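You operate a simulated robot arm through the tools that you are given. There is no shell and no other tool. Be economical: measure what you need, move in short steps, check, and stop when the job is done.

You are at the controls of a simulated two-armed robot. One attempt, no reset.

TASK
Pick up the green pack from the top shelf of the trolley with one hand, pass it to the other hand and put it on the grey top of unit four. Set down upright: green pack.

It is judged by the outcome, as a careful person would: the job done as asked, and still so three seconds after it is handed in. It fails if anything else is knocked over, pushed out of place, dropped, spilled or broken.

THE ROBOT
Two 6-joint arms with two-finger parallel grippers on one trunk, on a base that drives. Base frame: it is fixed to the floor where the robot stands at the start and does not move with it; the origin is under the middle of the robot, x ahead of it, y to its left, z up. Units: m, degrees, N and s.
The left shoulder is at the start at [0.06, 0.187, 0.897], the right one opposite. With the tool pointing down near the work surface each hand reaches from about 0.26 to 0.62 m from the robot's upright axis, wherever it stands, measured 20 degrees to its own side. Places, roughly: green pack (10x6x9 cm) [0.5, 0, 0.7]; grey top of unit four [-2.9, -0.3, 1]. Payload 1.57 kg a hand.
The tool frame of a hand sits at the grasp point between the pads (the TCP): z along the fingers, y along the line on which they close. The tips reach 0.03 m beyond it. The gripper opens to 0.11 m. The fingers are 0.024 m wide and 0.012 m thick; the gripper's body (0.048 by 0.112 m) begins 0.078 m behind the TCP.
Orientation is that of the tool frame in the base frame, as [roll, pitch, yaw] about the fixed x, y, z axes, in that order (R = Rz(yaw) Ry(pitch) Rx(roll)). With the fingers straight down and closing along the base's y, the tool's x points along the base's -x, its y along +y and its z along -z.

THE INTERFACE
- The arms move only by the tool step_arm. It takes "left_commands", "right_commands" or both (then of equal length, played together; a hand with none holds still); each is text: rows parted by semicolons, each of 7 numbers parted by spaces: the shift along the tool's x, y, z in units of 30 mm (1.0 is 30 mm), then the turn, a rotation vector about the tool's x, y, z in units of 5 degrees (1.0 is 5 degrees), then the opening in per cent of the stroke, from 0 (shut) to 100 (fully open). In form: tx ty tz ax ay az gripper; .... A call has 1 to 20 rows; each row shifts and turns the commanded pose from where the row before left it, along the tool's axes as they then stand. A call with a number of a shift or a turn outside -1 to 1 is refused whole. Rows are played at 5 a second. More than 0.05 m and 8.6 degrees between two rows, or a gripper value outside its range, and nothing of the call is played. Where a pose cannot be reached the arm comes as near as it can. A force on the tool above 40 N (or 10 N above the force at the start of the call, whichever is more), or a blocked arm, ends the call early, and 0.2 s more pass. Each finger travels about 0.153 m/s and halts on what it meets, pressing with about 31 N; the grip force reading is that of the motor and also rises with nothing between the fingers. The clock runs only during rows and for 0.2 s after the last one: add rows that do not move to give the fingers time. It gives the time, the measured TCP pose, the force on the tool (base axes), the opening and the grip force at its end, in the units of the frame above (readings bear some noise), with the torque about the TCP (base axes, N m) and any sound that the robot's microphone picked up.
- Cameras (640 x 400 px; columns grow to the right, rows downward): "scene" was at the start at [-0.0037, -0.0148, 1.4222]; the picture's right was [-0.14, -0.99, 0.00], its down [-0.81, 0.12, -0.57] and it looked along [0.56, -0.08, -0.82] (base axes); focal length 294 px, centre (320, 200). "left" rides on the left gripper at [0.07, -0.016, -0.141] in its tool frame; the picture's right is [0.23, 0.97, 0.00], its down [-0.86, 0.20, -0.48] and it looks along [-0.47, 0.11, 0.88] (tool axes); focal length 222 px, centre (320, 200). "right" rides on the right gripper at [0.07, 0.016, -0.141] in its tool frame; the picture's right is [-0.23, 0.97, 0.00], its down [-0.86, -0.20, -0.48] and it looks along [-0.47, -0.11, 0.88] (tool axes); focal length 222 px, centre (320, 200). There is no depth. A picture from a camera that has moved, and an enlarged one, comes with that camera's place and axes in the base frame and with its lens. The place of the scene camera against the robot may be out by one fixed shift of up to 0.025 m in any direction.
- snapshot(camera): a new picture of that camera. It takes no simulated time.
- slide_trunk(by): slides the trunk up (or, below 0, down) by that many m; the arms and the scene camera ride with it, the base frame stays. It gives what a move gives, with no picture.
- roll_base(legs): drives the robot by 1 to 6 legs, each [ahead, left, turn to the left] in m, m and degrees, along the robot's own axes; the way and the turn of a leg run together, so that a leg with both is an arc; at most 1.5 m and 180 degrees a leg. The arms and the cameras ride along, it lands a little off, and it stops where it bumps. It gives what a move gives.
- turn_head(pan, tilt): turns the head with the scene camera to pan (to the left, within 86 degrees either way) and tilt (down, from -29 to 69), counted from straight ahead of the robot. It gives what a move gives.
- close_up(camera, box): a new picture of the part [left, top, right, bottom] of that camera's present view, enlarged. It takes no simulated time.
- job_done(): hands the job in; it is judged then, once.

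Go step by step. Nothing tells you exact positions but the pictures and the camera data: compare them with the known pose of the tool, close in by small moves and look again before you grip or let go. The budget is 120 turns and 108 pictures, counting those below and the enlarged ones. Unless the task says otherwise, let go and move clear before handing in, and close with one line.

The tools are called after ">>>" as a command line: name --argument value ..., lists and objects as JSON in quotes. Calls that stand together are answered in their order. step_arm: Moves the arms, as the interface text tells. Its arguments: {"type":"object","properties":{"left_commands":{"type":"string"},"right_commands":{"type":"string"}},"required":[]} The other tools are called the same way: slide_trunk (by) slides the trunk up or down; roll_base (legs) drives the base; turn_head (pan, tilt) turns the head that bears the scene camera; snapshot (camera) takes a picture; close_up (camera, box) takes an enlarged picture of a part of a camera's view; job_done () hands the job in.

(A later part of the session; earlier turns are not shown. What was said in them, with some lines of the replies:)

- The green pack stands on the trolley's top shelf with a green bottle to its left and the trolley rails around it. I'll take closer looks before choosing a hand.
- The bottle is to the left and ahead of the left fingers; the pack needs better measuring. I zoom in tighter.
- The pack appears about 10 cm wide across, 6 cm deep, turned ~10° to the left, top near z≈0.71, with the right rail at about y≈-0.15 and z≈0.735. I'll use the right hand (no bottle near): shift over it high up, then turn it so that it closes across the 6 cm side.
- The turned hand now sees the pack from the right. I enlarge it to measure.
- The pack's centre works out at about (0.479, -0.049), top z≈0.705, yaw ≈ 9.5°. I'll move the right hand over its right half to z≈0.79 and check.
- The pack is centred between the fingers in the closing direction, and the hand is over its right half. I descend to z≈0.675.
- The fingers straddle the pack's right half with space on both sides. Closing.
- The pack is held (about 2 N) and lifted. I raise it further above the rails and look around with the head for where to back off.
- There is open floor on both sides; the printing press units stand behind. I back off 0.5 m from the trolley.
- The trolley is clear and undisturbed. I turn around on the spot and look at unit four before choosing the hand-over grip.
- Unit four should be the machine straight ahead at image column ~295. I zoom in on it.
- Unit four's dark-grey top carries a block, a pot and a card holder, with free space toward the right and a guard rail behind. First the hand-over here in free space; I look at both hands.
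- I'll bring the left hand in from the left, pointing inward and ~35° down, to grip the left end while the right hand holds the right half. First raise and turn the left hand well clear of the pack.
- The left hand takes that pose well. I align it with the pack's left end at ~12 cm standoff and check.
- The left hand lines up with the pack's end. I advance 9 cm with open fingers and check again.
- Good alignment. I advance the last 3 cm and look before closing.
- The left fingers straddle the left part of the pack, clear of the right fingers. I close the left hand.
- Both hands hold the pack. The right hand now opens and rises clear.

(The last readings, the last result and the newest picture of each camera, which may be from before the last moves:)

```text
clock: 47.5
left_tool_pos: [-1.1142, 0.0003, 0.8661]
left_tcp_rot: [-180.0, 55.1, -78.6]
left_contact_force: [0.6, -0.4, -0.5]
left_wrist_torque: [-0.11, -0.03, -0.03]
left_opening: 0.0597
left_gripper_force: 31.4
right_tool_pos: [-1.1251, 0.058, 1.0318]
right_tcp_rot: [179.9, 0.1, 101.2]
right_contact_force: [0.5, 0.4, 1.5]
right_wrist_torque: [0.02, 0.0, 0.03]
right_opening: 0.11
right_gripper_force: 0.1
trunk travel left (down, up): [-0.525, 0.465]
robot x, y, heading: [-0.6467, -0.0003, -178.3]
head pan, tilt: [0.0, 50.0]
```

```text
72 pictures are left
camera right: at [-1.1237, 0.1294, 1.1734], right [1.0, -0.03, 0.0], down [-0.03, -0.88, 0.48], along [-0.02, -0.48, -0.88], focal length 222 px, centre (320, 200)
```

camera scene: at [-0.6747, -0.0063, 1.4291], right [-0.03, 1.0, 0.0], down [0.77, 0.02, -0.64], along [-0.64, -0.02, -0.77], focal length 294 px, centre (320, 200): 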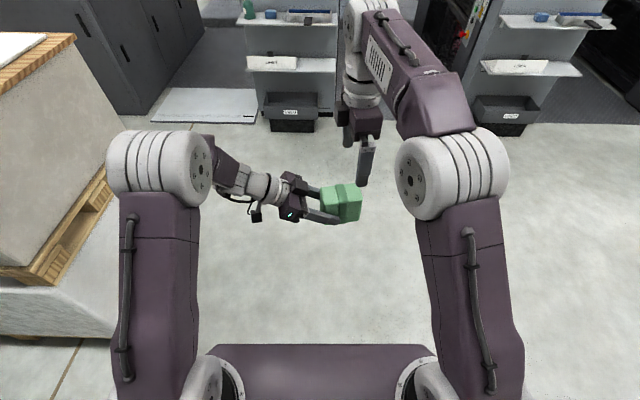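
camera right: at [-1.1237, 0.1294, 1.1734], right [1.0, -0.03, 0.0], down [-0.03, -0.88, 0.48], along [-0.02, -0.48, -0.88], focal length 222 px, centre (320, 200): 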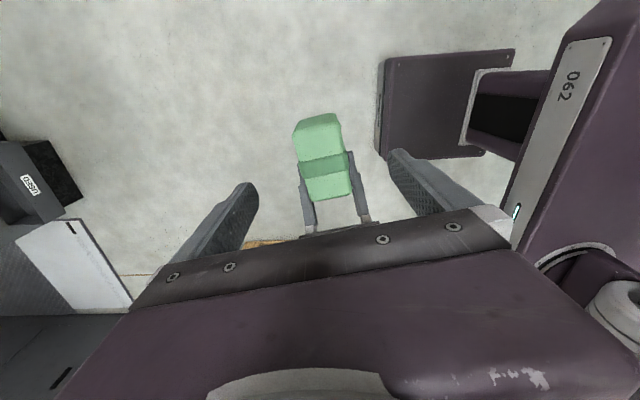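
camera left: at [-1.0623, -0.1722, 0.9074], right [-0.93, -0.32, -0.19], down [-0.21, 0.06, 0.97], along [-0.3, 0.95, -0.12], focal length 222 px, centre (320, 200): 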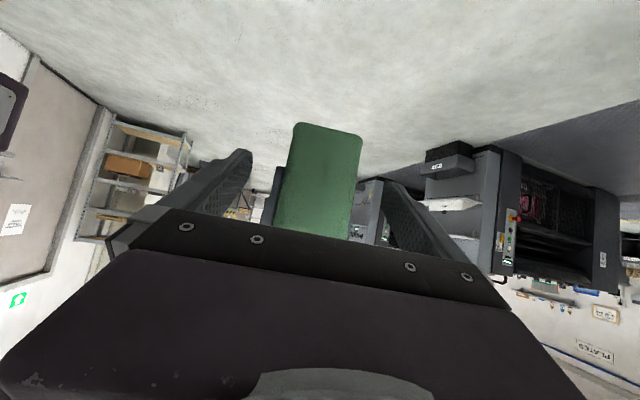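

The left hand now holds the pack alone, upright. I draw the right hand back and to the right, and move the left hand left, then turn it so it points forward.

>>> step_arm --right_commands "1 0.72 0 0 0 0 100;1 0.72 0 0 0 0 100;1 0.72 0 0 0 0 100;1 0.72 0 0 0 0 100;1 0.72 0 0 0 0 100;1 0.72 0 0 0 0 100" --left_commands "0 0 0 0 0 0 0;0.57 0 -0.82 0 0 0 0;0.57 0 -0.82 0 0 0 0;0.57 0 -0.82 0 0 0 0;0.57 0 -0.82 0 0 0 0;0 0 0 0 0 0 0"

>>> step_arm --left_commands "0 0 0 -0.82 0 -0.573 0;0 0 0 -0.82 0 -0.573 0;0 0 0 -0.82 0 -0.573 0;0 0 0 -0.82 0 -0.573 0;0 0 0 -0.82 0 -0.573 0;0 0 0 -0.82 0 -0.573 0;0 0 0 -0.82 0 -0.573 0;0 0 0 -0.82 0 -0.573 0;0 0 0 -0.82 0 -0.573 0;0 0 0 -0.82 0 -0.573 0;0 0 0 -0.82 0 -0.573 0;0 0 0 -0.82 0 -0.573 0;0 0 0 -0.82 0 -0.573 0;0 0 0 -0.82 0 -0.573 0;0 0 0 -0.82 0 -0.573 0;0 0 0 -0.82 0 -0.573 0;0 0 0 0 0 0 0"

>>> snapshot --camera "scene"

```text
clock: 48.9
left_tool_pos: [-1.0904, -0.1161, 0.863]
left_tcp_rot: [179.9, 54.9, -78.8]
left_contact_force: [0.0, 0.0, -0.3]
left_wrist_torque: [-0.1, 0.0, 0.01]
left_opening: 0.0598
left_gripper_force: 30.7
right_tool_pos: [-1.0319, 0.2598, 1.0317]
right_tcp_rot: [-180.0, 0.1, 101.2]
right_contact_force: [0.4, -0.6, -1.1]
right_wrist_torque: [-0.03, 0.02, 0.0]
right_opening: 0.1099
right_gripper_force: 0.0
trunk travel left (down, up): [-0.525, 0.465]
robot x, y, heading: [-0.644, -0.0005, -178.3]
head pan, tilt: [0.0, 50.0]
```

```text
clock: 52.5
left_tool_pos: [-1.1067, -0.2337, 0.9096]
left_tcp_rot: [-179.6, 55.1, 1.0]
left_contact_force: [0.6, -0.1, -3.4]
left_wrist_torque: [-0.01, -0.1, 0.02]
left_opening: 0.0596
left_gripper_force: 31.0
left hand out of reach, approached as far as the arm can: row 11, 12, 13, 14, 15, 16
right_tool_pos: [-1.0324, 0.2596, 1.0316]
right_tcp_rot: [180.0, 0.0, 101.2]
right_contact_force: [0.3, -0.1, 0.0]
right_wrist_torque: [0.01, 0.0, -0.04]
right_opening: 0.1099
right_gripper_force: 0.1
trunk travel left (down, up): [-0.525, 0.465]
robot x, y, heading: [-0.6429, -0.0024, -178.6]
head pan, tilt: [0.0, 50.0]
```

```text
71 pictures are left
camera scene: at [-0.6747, -0.0062, 1.4291], right [-0.03, 1.0, 0.0], down [0.77, 0.02, -0.64], along [-0.64, -0.02, -0.77], focal length 294 px, centre (320, 200)
```

scene: 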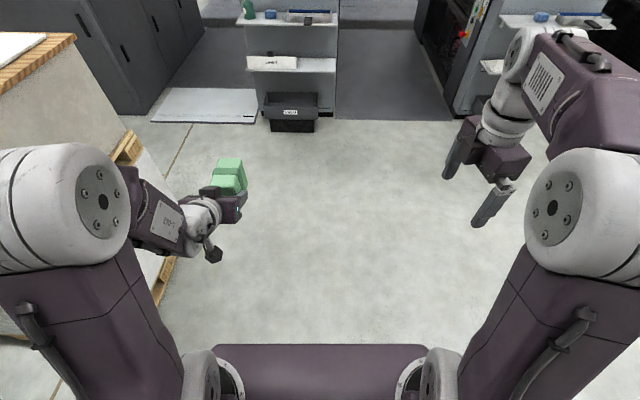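

The arm ran short of room close in, keeping the orientation but sliding left. I push the commanded pose forward/left/up where it can be reached.

>>> step_arm --left_commands "-0.65 0.4 0.35 0 0 0 0;-0.65 0.4 0.35 0 0 0 0;-0.65 0.4 0.35 0 0 0 0;-0.65 0.4 0.35 0 0 0 0;-0.65 0.4 0.35 0 0 0 0;0 0 0 0 0 0 0;0 0 0 0 0 0 0"

>>> snapshot --camera "scene"

```text
clock: 54.0
left_tool_pos: [-1.2029, -0.2968, 0.96]
left_tcp_rot: [179.9, 55.0, 1.2]
left_contact_force: [-1.1, 0.0, -2.6]
left_wrist_torque: [-0.04, -0.1, -0.02]
left_opening: 0.0599
left_gripper_force: 31.4
right_tool_pos: [-1.0317, 0.258, 1.0322]
right_tcp_rot: [-180.0, -0.1, 101.2]
right_contact_force: [1.1, 0.3, -0.6]
right_wrist_torque: [0.0, 0.02, 0.02]
right_opening: 0.1103
right_gripper_force: 0.0
trunk travel left (down, up): [-0.525, 0.465]
robot x, y, heading: [-0.6424, -0.0004, -178.2]
head pan, tilt: [0.0, 50.0]
```

```text
70 pictures are left
camera scene: at [-0.6749, -0.0066, 1.4291], right [-0.03, 1.0, 0.0], down [0.77, 0.02, -0.64], along [-0.64, -0.02, -0.77], focal length 294 px, centre (320, 200)
```

scene: 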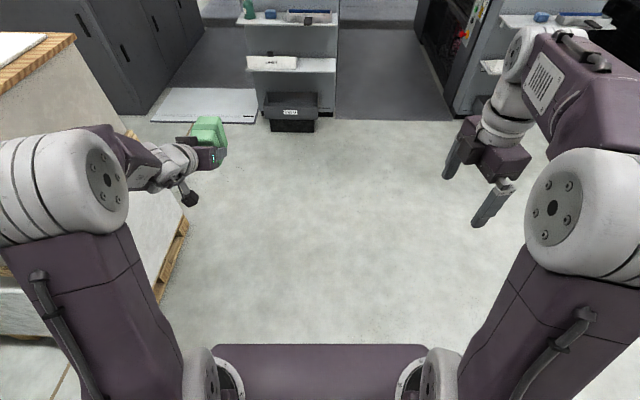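

The pack is held upright, pointing forward. I raise the trunk and drive nearer, toward the right side of the unit, then look at its top from above.

>>> slide_trunk --by 0.3

>>> roll_base --legs '[[0.9, -0.3, -1.5]]'

>>> turn_head --pan 15 --tilt 35

>>> snapshot --camera "scene"

```text
clock: 57.0
left_tool_pos: [-1.2039, -0.2969, 1.2583]
left_tcp_rot: [179.9, 55.2, 1.1]
left_contact_force: [-0.1, 0.5, -3.2]
left_wrist_torque: [-0.03, -0.09, -0.02]
left_opening: 0.0595
left_gripper_force: 30.9
right_tool_pos: [-1.0329, 0.2587, 1.3319]
right_tcp_rot: [-180.0, 0.0, 101.2]
right_contact_force: [-0.3, 0.1, -0.6]
right_wrist_torque: [-0.04, -0.01, -0.01]
right_opening: 0.1101
right_gripper_force: 0.1
trunk travel left (down, up): [-0.825, 0.165]
robot x, y, heading: [-0.6392, -0.0009, -178.5]
head pan, tilt: [0.0, 50.0]
```

```text
clock: 62.1
left_tool_pos: [-2.1308, 0.0074, 1.2597]
left_tcp_rot: [179.9, 55.2, -0.7]
left_contact_force: [-0.1, -0.3, -1.7]
left_wrist_torque: [0.01, -0.09, 0.01]
left_opening: 0.0595
left_gripper_force: 30.9
right_tool_pos: [-1.9415, 0.5565, 1.3323]
right_tcp_rot: [180.0, 0.0, 99.3]
right_contact_force: [-0.2, 0.1, 0.7]
right_wrist_torque: [0.0, 0.03, 0.0]
right_opening: 0.1101
right_gripper_force: 0.1
trunk travel left (down, up): [-0.825, 0.165]
robot x, y, heading: [-1.5595, 0.2843, 179.8]
head pan, tilt: [0.0, 50.0]
```

```text
clock: 62.8
left_tool_pos: [-2.1313, 0.0081, 1.2583]
left_tcp_rot: [179.9, 55.1, -0.7]
left_contact_force: [-0.5, -0.3, -2.2]
left_wrist_torque: [0.01, -0.07, -0.01]
left_opening: 0.06
left_gripper_force: 30.9
right_tool_pos: [-1.943, 0.5562, 1.3315]
right_tcp_rot: [-179.9, 0.0, 99.3]
right_contact_force: [0.7, 0.6, 0.2]
right_wrist_torque: [0.0, 0.01, 0.01]
right_opening: 0.11
right_gripper_force: 0.2
trunk travel left (down, up): [-0.825, 0.165]
robot x, y, heading: [-1.5598, 0.286, 179.7]
head pan, tilt: [15.0, 35.0]
```

```text
69 pictures are left
camera scene: at [-1.6016, 0.2574, 1.7507], right [-0.25, 0.97, 0.0], down [0.56, 0.15, -0.82], along [-0.79, -0.21, -0.57], focal length 294 px, centre (320, 200)
```

scene: 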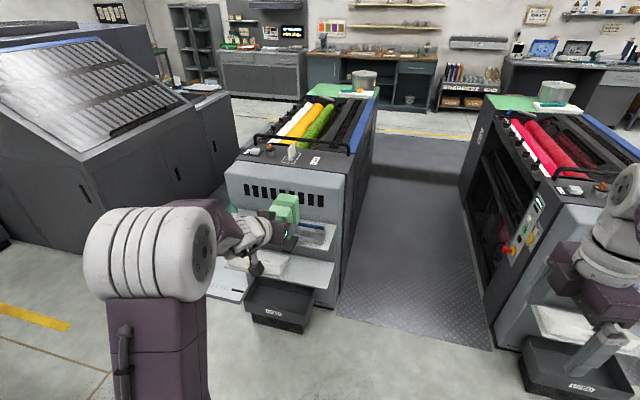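

>>> close_up --camera "scene" --box '[220, 110, 390, 220]'

>>> close_up --camera "scene" --box '[480, 150, 640, 250]'

```text
3.64 times, centred on (305, 165) of scene
camera zoom: at [-1.6016, 0.2574, 1.7507], right [-0.25, 0.97, 0.0], down [0.56, 0.15, -0.82], along [-0.79, -0.21, -0.57], focal length 1070 px, centre (374, 327)
```

zoom: 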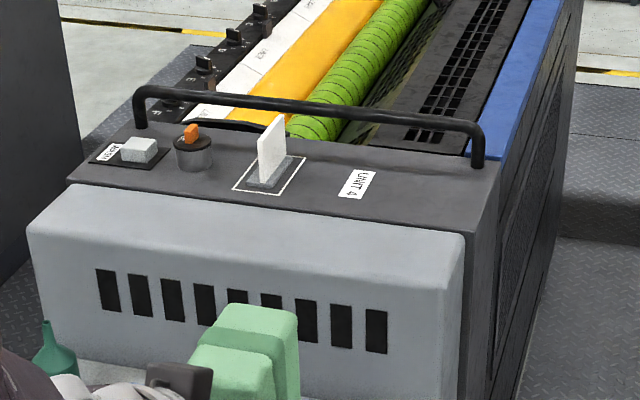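

```text
4.00 times, centred on (560, 200) of scene
camera zoom: at [-1.6016, 0.2574, 1.7507], right [-0.25, 0.97, 0.0], down [0.56, 0.15, -0.82], along [-0.79, -0.21, -0.57], focal length 1177 px, centre (-640, 200)
```

zoom: 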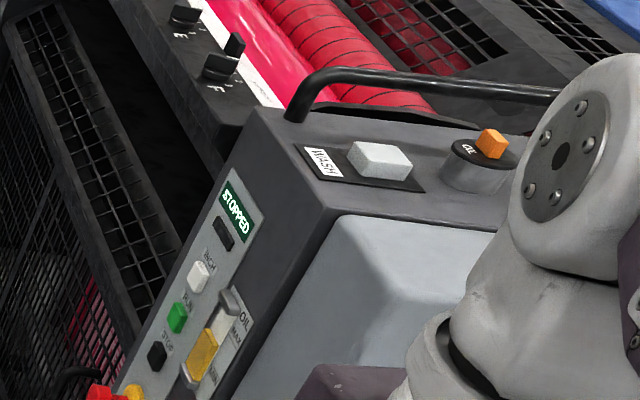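

The label reads "UNIT 4", and there's a free area on the dark-grey top to the right of that label, around (-3.0, -0.03), z≈1.0. I drive on 0.6 m and check.

>>> roll_base --legs '[[0.6, 0, 0]]'

>>> turn_head --pan 25 --tilt 40

>>> snapshot --camera "scene"

>>> snapshot --camera "left"

```text
clock: 66.3
left_tool_pos: [-2.7412, 0.0208, 1.2601]
left_tcp_rot: [179.8, 55.0, -1.4]
left_contact_force: [-0.1, 1.2, -2.0]
left_wrist_torque: [0.01, -0.07, 0.0]
left_opening: 0.0598
left_gripper_force: 30.5
right_tool_pos: [-2.5463, 0.5681, 1.3327]
right_tcp_rot: [-179.9, 0.0, 98.7]
right_contact_force: [-0.2, -0.5, -0.4]
right_wrist_torque: [0.01, 0.0, 0.02]
right_opening: 0.1103
right_gripper_force: 0.0
trunk travel left (down, up): [-0.825, 0.165]
robot x, y, heading: [-2.1697, 0.293, 178.9]
head pan, tilt: [15.0, 35.0]
```

```text
clock: 67.0
left_tool_pos: [-2.7427, 0.0216, 1.2588]
left_tcp_rot: [180.0, 55.0, -1.5]
left_contact_force: [0.9, -0.4, -2.8]
left_wrist_torque: [0.01, -0.06, 0.01]
left_opening: 0.06
left_gripper_force: 30.8
right_tool_pos: [-2.5474, 0.5685, 1.3314]
right_tcp_rot: [180.0, 0.0, 98.6]
right_contact_force: [0.2, 0.9, 0.1]
right_wrist_torque: [-0.02, 0.01, 0.02]
right_opening: 0.1099
right_gripper_force: 0.0
trunk travel left (down, up): [-0.825, 0.165]
robot x, y, heading: [-2.168, 0.2916, 179.1]
head pan, tilt: [25.0, 40.0]
```

```text
66 pictures are left
camera scene: at [-2.2018, 0.2503, 1.7432], right [-0.41, 0.91, 0.0], down [0.59, 0.26, -0.77], along [-0.7, -0.31, -0.64], focal length 294 px, centre (320, 200)
```

scene: 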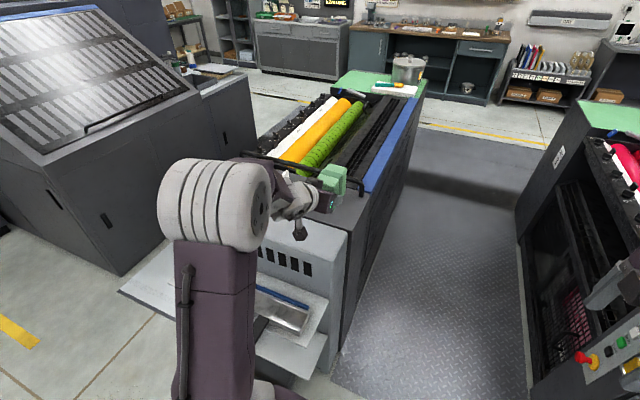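

```text
65 pictures are left
camera left: at [-2.5858, 0.0332, 1.2825], right [0.11, -0.98, -0.18], down [-0.1, -0.2, 0.98], along [-0.99, -0.09, -0.12], focal length 222 px, centre (320, 200)
```

left: 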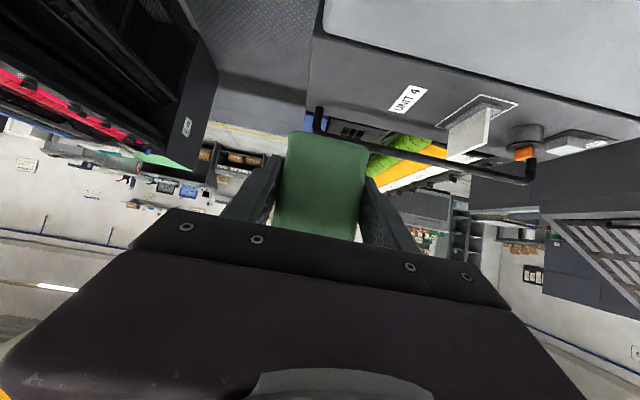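

The wrist camera clearly shows "UNIT 4" and the free right part of the top. I drive 0.17 m further, then fine-position with the arm.

>>> roll_base --legs '[[0.17, 0, 0]]'

>>> snapshot --camera "left"

>>> close_up --camera "scene" --box '[220, 100, 420, 240]'

```text
clock: 68.4
left_tool_pos: [-2.9077, 0.0232, 1.2604]
left_tcp_rot: [179.8, 55.1, -1.4]
left_contact_force: [2.1, 0.4, -2.1]
left_wrist_torque: [-0.01, -0.1, 0.02]
left_opening: 0.0599
left_gripper_force: 30.7
right_tool_pos: [-2.713, 0.5696, 1.3328]
right_tcp_rot: [-179.9, -0.2, 98.6]
right_contact_force: [0.9, -0.2, 0.3]
right_wrist_torque: [-0.02, 0.03, -0.02]
right_opening: 0.1099
right_gripper_force: 0.1
trunk travel left (down, up): [-0.825, 0.165]
robot x, y, heading: [-2.3379, 0.2926, 179.2]
head pan, tilt: [25.0, 40.0]
```

```text
64 pictures are left
camera left: at [-2.7511, 0.035, 1.2839], right [0.11, -0.98, -0.19], down [-0.1, -0.2, 0.98], along [-0.99, -0.09, -0.12], focal length 222 px, centre (320, 200)
```

left: 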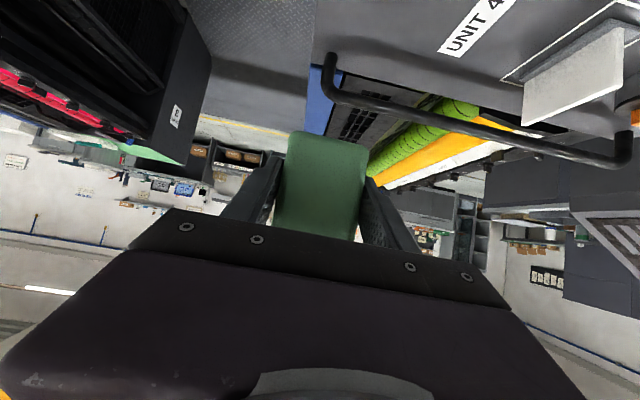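

```text
2.86 times, centred on (320, 170) of scene
camera zoom: at [-2.366, 0.2527, 1.7433], right [-0.41, 0.91, 0.0], down [0.58, 0.26, -0.77], along [-0.7, -0.31, -0.64], focal length 841 px, centre (320, 286)
```

zoom: 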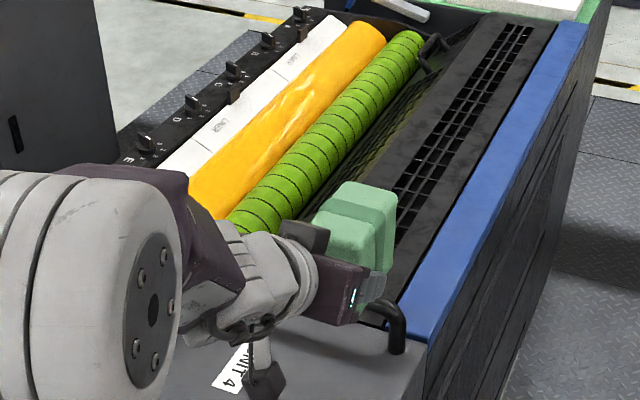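

Surface height by two wrist views is about 1.00–1.01 and the rail foot is at x≈-3.09. I move over the target (TCP ≈ (-2.95, -0.03)) and descend to z≈1.10.

>>> step_arm --left_commands "-0.39 0.9 0.56 0 0 0 0;-0.39 0.9 0.56 0 0 0 0;0.846 0 0.593 0 0 0 0;0.846 0 0.593 0 0 0 0;0.846 0 0.593 0 0 0 0;0.846 0 0.593 0 0 0 0;0.846 0 0.593 0 0 0 0;0 0 0 0 0 0 0"

>>> snapshot --camera "left"

>>> close_up --camera "scene" --box '[220, 130, 420, 270]'

```text
clock: 70.2
left_tool_pos: [-2.9539, -0.0291, 1.1049]
left_tcp_rot: [179.9, 55.0, -1.3]
left_contact_force: [0.1, -0.2, -2.7]
left_wrist_torque: [-0.01, -0.08, 0.0]
left_opening: 0.06
left_gripper_force: 31.0
right_tool_pos: [-2.717, 0.5693, 1.3331]
right_tcp_rot: [-179.9, 0.0, 98.7]
right_contact_force: [0.3, -0.1, -0.2]
right_wrist_torque: [0.01, -0.01, -0.03]
right_opening: 0.1102
right_gripper_force: 0.0
trunk travel left (down, up): [-0.825, 0.165]
robot x, y, heading: [-2.3344, 0.2951, 179.2]
head pan, tilt: [25.0, 40.0]
```

```text
62 pictures are left
camera left: at [-2.7976, -0.0176, 1.128], right [0.11, -0.98, -0.18], down [-0.1, -0.2, 0.98], along [-0.99, -0.09, -0.12], focal length 222 px, centre (320, 200)
```

left: 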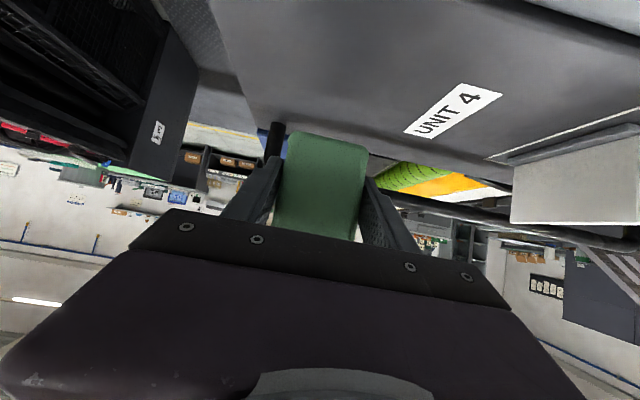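

```text
2.86 times, centred on (320, 200) of scene
camera zoom: at [-2.3702, 0.2526, 1.7432], right [-0.41, 0.91, 0.0], down [0.59, 0.26, -0.77], along [-0.7, -0.31, -0.64], focal length 841 px, centre (320, 200)
```

zoom: 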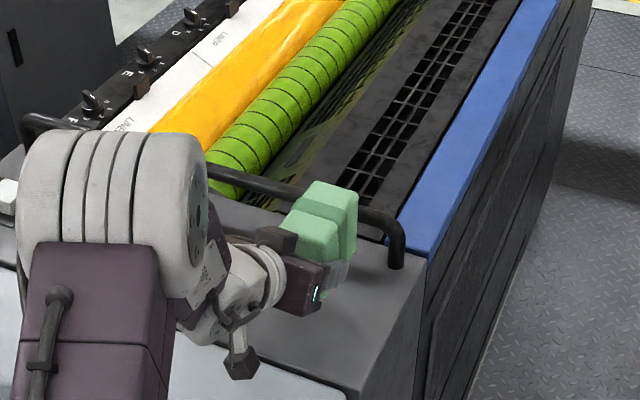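

Position is good: clear of the rail, label and card. I descend 4 cm more, then look.

>>> step_arm --left_commands "0.4 0 0.28 0 0 0 0;0.4 0 0.28 0 0 0 0;0.29 0 0.2 0 0 0 0;0 0 0 0 0 0 0"

>>> close_up --camera "scene" --box '[280, 170, 380, 240]'

>>> close_up --camera "left" --box '[220, 90, 440, 240]'

```text
clock: 71.2
left_tool_pos: [-2.9538, -0.03, 1.0648]
left_tcp_rot: [179.9, 55.0, -1.4]
left_contact_force: [-0.2, 0.2, -2.5]
left_wrist_torque: [0.0, -0.09, 0.02]
left_opening: 0.0599
left_gripper_force: 31.3
right_tool_pos: [-2.7162, 0.5699, 1.3318]
right_tcp_rot: [-180.0, 0.0, 98.6]
right_contact_force: [0.7, -0.9, 0.3]
right_wrist_torque: [-0.02, 0.0, 0.01]
right_opening: 0.11
right_gripper_force: 0.1
trunk travel left (down, up): [-0.825, 0.165]
robot x, y, heading: [-2.3339, 0.2934, 179.4]
head pan, tilt: [25.0, 40.0]
```

```text
5.71 times, centred on (330, 205) of scene
camera zoom: at [-2.3711, 0.2527, 1.7432], right [-0.41, 0.91, 0.0], down [0.59, 0.26, -0.77], along [-0.7, -0.31, -0.64], focal length 1681 px, centre (263, 171)
```

zoom: 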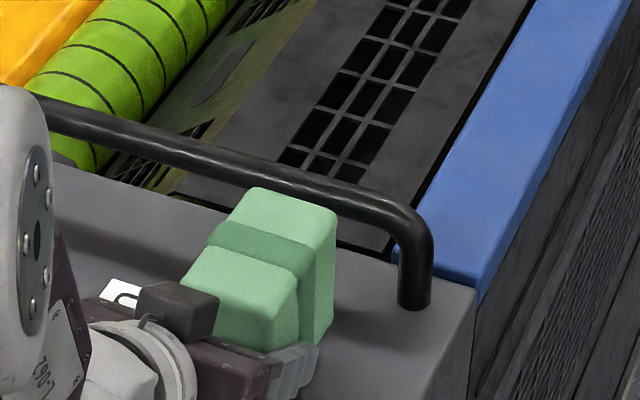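

```text
2.67 times, centred on (330, 165) of left
camera zoom: at [-2.7969, -0.0175, 1.0881], right [0.11, -0.98, -0.18], down [-0.1, -0.2, 0.98], along [-0.99, -0.09, -0.12], focal length 592 px, centre (293, 293)
```

zoom: 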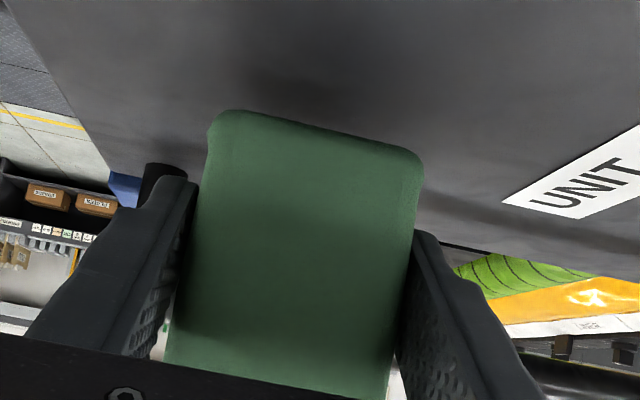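

The pack's bottom is about 2 cm above the top. I descend in fine steps, reading the force.

>>> step_arm --left_commands "0.109 0 0.0765 0 0 0 0;0.109 0 0.0765 0 0 0 0;0.109 0 0.0765 0 0 0 0;0 0 0 0 0 0 0"

>>> step_arm --left_commands "0.055 0 0.038 0 0 0 0;0 0 0 0 0 0 0"

>>> step_arm --left_commands "0.055 0 0.038 0 0 0 0;0 0 0 0 0 0 0"

>>> close_up --camera "left" --box '[220, 90, 440, 240]'

```text
clock: 72.2
left_tool_pos: [-2.9557, -0.0288, 1.0529]
left_tcp_rot: [180.0, 55.1, -1.4]
left_contact_force: [-0.5, 0.9, -2.9]
left_wrist_torque: [-0.04, -0.1, -0.02]
left_opening: 0.0601
left_gripper_force: 30.6
right_tool_pos: [-2.7165, 0.5681, 1.3321]
right_tcp_rot: [179.9, 0.0, 98.7]
right_contact_force: [-0.4, 0.6, -0.1]
right_wrist_torque: [0.04, 0.0, 0.01]
right_opening: 0.1102
right_gripper_force: 0.1
trunk travel left (down, up): [-0.825, 0.165]
robot x, y, heading: [-2.3373, 0.2968, 179.0]
head pan, tilt: [25.0, 40.0]
```

```text
clock: 72.8
left_tool_pos: [-2.9541, -0.0301, 1.05]
left_tcp_rot: [-180.0, 55.0, -1.5]
left_contact_force: [0.1, -0.1, -2.4]
left_wrist_torque: [-0.02, -0.07, 0.01]
left_opening: 0.0599
left_gripper_force: 30.7
right_tool_pos: [-2.7173, 0.5695, 1.3312]
right_tcp_rot: [180.0, 0.0, 98.7]
right_contact_force: [1.2, 0.2, -0.5]
right_wrist_torque: [0.01, 0.01, 0.0]
right_opening: 0.11
right_gripper_force: 0.1
trunk travel left (down, up): [-0.825, 0.165]
robot x, y, heading: [-2.3389, 0.2933, 179.2]
head pan, tilt: [25.0, 40.0]
```

```text
clock: 73.4
left_tool_pos: [-2.9542, -0.0293, 1.048]
left_tcp_rot: [179.6, 55.1, -1.3]
left_contact_force: [-0.9, -1.0, -2.2]
left_wrist_torque: [-0.01, -0.1, 0.02]
left_opening: 0.0598
left_gripper_force: 30.4
right_tool_pos: [-2.7162, 0.57, 1.3313]
right_tcp_rot: [-180.0, -0.1, 98.7]
right_contact_force: [-0.1, 0.3, 0.8]
right_wrist_torque: [0.01, 0.01, 0.01]
right_opening: 0.11
right_gripper_force: 0.1
trunk travel left (down, up): [-0.825, 0.165]
robot x, y, heading: [-2.3375, 0.2934, 179.3]
head pan, tilt: [25.0, 40.0]
```

```text
2.67 times, centred on (330, 165) of left
camera zoom: at [-2.7974, -0.0177, 1.0714], right [0.11, -0.98, -0.18], down [-0.1, -0.2, 0.98], along [-0.99, -0.09, -0.12], focal length 592 px, centre (293, 293)
```

zoom: 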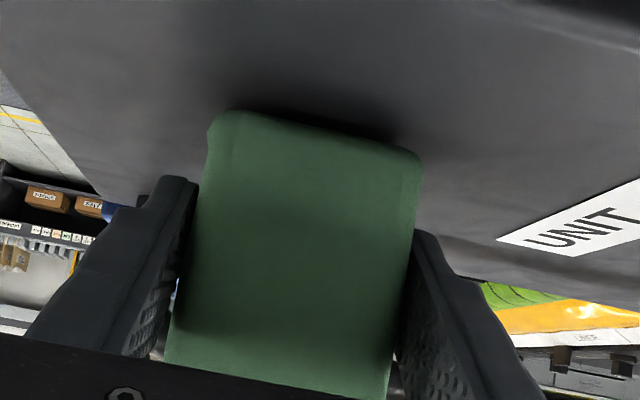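

The contact shadow is closing but there is no force change yet. I continue in 2 mm steps.

>>> step_arm --left_commands "0.055 0 0.038 0 0 0 0;0 0 0 0 0 0 0"

>>> step_arm --left_commands "0.04 0 0.028 0 0 0 0;0 0 0 0 0 0 0"

```text
clock: 74.0
left_tool_pos: [-2.9549, -0.0287, 1.0463]
left_tcp_rot: [179.9, 54.9, -1.4]
left_contact_force: [0.2, 0.6, -2.8]
left_wrist_torque: [-0.01, -0.08, 0.0]
left_opening: 0.0596
left_gripper_force: 31.0
right_tool_pos: [-2.7164, 0.5707, 1.3313]
right_tcp_rot: [180.0, -0.1, 98.7]
right_contact_force: [-0.5, 0.4, 0.8]
right_wrist_torque: [-0.02, 0.0, -0.02]
right_opening: 0.1096
right_gripper_force: 0.2
trunk travel left (down, up): [-0.825, 0.165]
robot x, y, heading: [-2.3409, 0.2949, 179.4]
head pan, tilt: [25.0, 40.0]
```

```text
clock: 74.6
left_tool_pos: [-2.953, -0.0304, 1.0456]
left_tcp_rot: [179.7, 55.0, -1.4]
left_contact_force: [-0.5, 0.8, -2.3]
left_wrist_torque: [0.0, -0.08, -0.01]
left_opening: 0.06
left_gripper_force: 31.5
right_tool_pos: [-2.7161, 0.5692, 1.333]
right_tcp_rot: [179.9, 0.1, 98.6]
right_contact_force: [-0.5, -0.6, -0.8]
right_wrist_torque: [0.01, 0.02, 0.01]
right_opening: 0.1103
right_gripper_force: 0.1
trunk travel left (down, up): [-0.825, 0.165]
robot x, y, heading: [-2.3396, 0.2951, 179.2]
head pan, tilt: [25.0, 40.0]
```

>>> step_arm --left_commands "0.055 0 0.038 0 0 0 0;0 0 0 0 0 0 0"

>>> step_arm --left_commands "0.04 0 0.028 0 0 0 0;0 0 0 0 0 0 0"

>>> close_up --camera "left" --box '[220, 90, 440, 240]'

```text
clock: 75.2
left_tool_pos: [-2.9529, -0.0301, 1.0434]
left_tcp_rot: [179.8, 55.1, -1.4]
left_contact_force: [-1.2, 0.2, -0.2]
left_wrist_torque: [0.04, -0.11, 0.02]
left_opening: 0.06
left_gripper_force: 30.8
right_tool_pos: [-2.7163, 0.5696, 1.3305]
right_tcp_rot: [180.0, 0.0, 98.8]
right_contact_force: [-0.4, 0.5, -0.4]
right_wrist_torque: [0.0, 0.0, 0.0]
right_opening: 0.1098
right_gripper_force: 0.1
trunk travel left (down, up): [-0.825, 0.165]
robot x, y, heading: [-2.333, 0.2902, 179.1]
head pan, tilt: [25.0, 40.0]
```

```text
clock: 75.8
left_tool_pos: [-2.9536, -0.0297, 1.0446]
left_tcp_rot: [179.8, 55.4, -1.5]
left_contact_force: [-3.2, -1.2, 10.7]
left_wrist_torque: [0.3, -0.16, 0.05]
left_opening: 0.0597
left_gripper_force: 31.6
right_tool_pos: [-2.7158, 0.571, 1.3322]
right_tcp_rot: [180.0, 0.1, 98.7]
right_contact_force: [0.9, 0.2, -0.4]
right_wrist_torque: [0.01, 0.0, -0.01]
right_opening: 0.1098
right_gripper_force: 0.0
trunk travel left (down, up): [-0.825, 0.165]
robot x, y, heading: [-2.3373, 0.2924, 179.3]
head pan, tilt: [25.0, 40.0]
```

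```text
2.67 times, centred on (330, 165) of left
camera zoom: at [-2.7967, -0.0178, 1.0667], right [0.11, -0.98, -0.18], down [-0.1, -0.2, 0.98], along [-0.99, -0.09, -0.12], focal length 592 px, centre (293, 293)
```

zoom: 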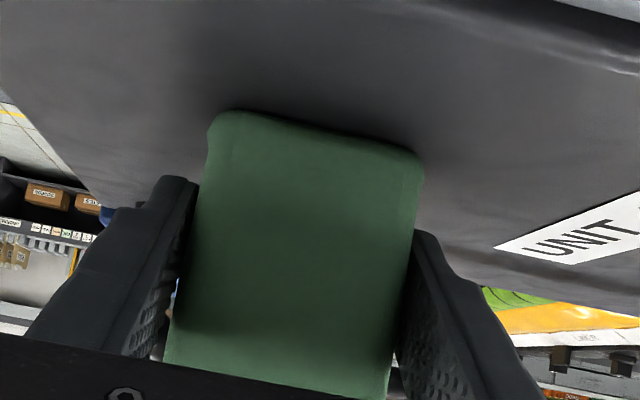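

The pack has touched down (force jumped to +11 N). I ease up 1 mm, open the fingers and see that it stays.

>>> step_arm --left_commands "-0.03 0 -0.021 0 0 0 0;0 0 0 0 0 0 40;0 0 0 0 0 0 56;0 0 0 0 0 0 60;0 0 0 0 0 0 70;0 0 0 0 0 0 85;0 0 0 0 0 0 100;0 0 0 0 0 0 100"

>>> close_up --camera "left" --box '[200, 80, 440, 240]'

>>> close_up --camera "scene" --box '[280, 170, 380, 240]'

```text
clock: 77.6
left_tool_pos: [-2.9536, -0.0296, 1.0434]
left_tcp_rot: [179.8, 55.2, -1.4]
left_contact_force: [0.1, 0.1, -0.8]
left_wrist_torque: [-0.02, 0.04, 0.02]
left_opening: 0.1101
left_gripper_force: 0.0
right_tool_pos: [-2.7159, 0.5703, 1.3315]
right_tcp_rot: [-180.0, 0.0, 98.8]
right_contact_force: [0.5, -0.2, 1.0]
right_wrist_torque: [0.0, 0.0, -0.01]
right_opening: 0.11
right_gripper_force: 0.1
trunk travel left (down, up): [-0.825, 0.165]
robot x, y, heading: [-2.3382, 0.2918, 179.2]
head pan, tilt: [25.0, 40.0]
```

```text
2.50 times, centred on (320, 160) of left
camera zoom: at [-2.7967, -0.0177, 1.0665], right [0.11, -0.98, -0.18], down [-0.1, -0.2, 0.98], along [-0.99, -0.09, -0.12], focal length 555 px, centre (320, 300)
```

zoom: 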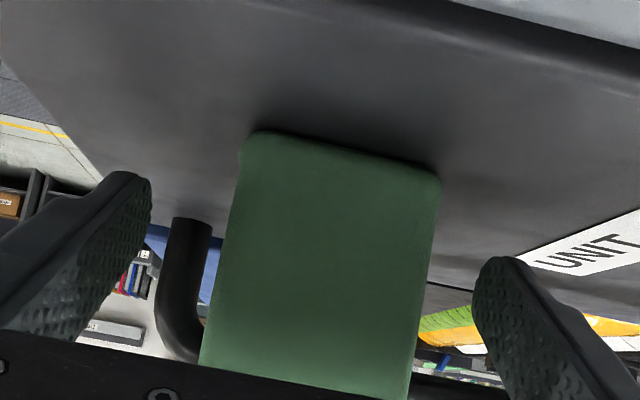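

```text
5.71 times, centred on (330, 205) of scene
camera zoom: at [-2.3704, 0.253, 1.7432], right [-0.41, 0.91, 0.0], down [0.59, 0.26, -0.77], along [-0.7, -0.31, -0.64], focal length 1681 px, centre (263, 171)
```

zoom: 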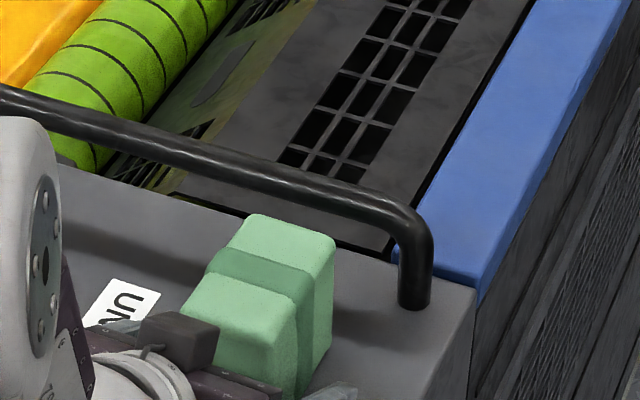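

The pack stands free and upright, with the fingers open on both sides. I withdraw back and up along the fingers.

>>> step_arm --left_commands "0 0 -0.6 0 0 0 100;0 0 -0.9 0 0 0 100;0 0 -0.9 0 0 0 100;-0.5 0 -0.5 0 0 0 100;-0.8 0 -0.3 0 0 0 100;-0.8 0 -0.3 0 0 0 100;0 0 0 0 0 0 100"

>>> roll_base --legs '[[-0.3, 0, 0]]'

>>> snapshot --camera "scene"

>>> snapshot --camera "left"

```text
clock: 79.2
left_tool_pos: [-2.9045, -0.0319, 1.1556]
left_tcp_rot: [179.9, 55.1, -1.4]
left_contact_force: [0.1, 0.4, -0.8]
left_wrist_torque: [0.0, 0.0, -0.01]
left_opening: 0.1102
left_gripper_force: 0.1
right_tool_pos: [-2.7162, 0.5703, 1.3321]
right_tcp_rot: [180.0, 0.0, 98.7]
right_contact_force: [-0.1, -0.7, 0.2]
right_wrist_torque: [0.04, 0.0, 0.02]
right_opening: 0.1101
right_gripper_force: 0.1
trunk travel left (down, up): [-0.825, 0.165]
robot x, y, heading: [-2.3364, 0.2913, 179.4]
head pan, tilt: [25.0, 40.0]
```

```text
clock: 81.3
left_tool_pos: [-2.5973, -0.0374, 1.1537]
left_tcp_rot: [179.8, 55.0, -1.0]
left_contact_force: [0.0, -0.3, -0.3]
left_wrist_torque: [-0.01, -0.04, 0.01]
left_opening: 0.1099
left_gripper_force: 0.0
right_tool_pos: [-2.4122, 0.5647, 1.3314]
right_tcp_rot: [179.9, 0.0, 99.0]
right_contact_force: [-0.1, -0.4, -0.5]
right_wrist_torque: [-0.01, -0.05, 0.0]
right_opening: 0.1101
right_gripper_force: 0.1
trunk travel left (down, up): [-0.825, 0.165]
robot x, y, heading: [-2.0305, 0.2902, 179.6]
head pan, tilt: [25.0, 40.0]
```

```text
54 pictures are left
camera scene: at [-2.0664, 0.2494, 1.7432], right [-0.42, 0.91, 0.0], down [0.59, 0.27, -0.77], along [-0.7, -0.32, -0.64], focal length 294 px, centre (320, 200)
```

scene: 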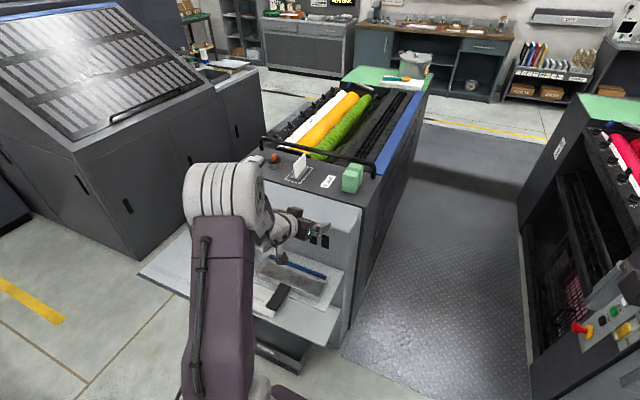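

```text
53 pictures are left
camera left: at [-2.4405, -0.0245, 1.1774], right [0.12, -0.98, -0.18], down [-0.1, -0.2, 0.98], along [-0.99, -0.09, -0.12], focal length 222 px, centre (320, 200)
```

left: 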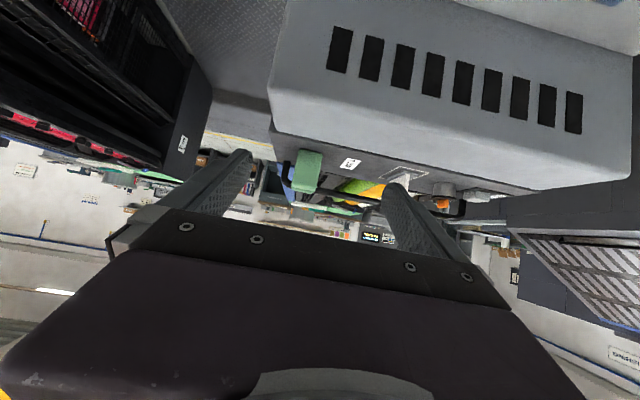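

The pack stands upright on unit four's grey top beside the label. The block, pot and card are undisturbed and both hands are clear, so I hand in.

>>> job_done

```text
The job is handed in.
```

The right hand picked the green pack off the trolley and passed it to the left. The left hand set it upright on unit four's grey top, and nothing else was disturbed.
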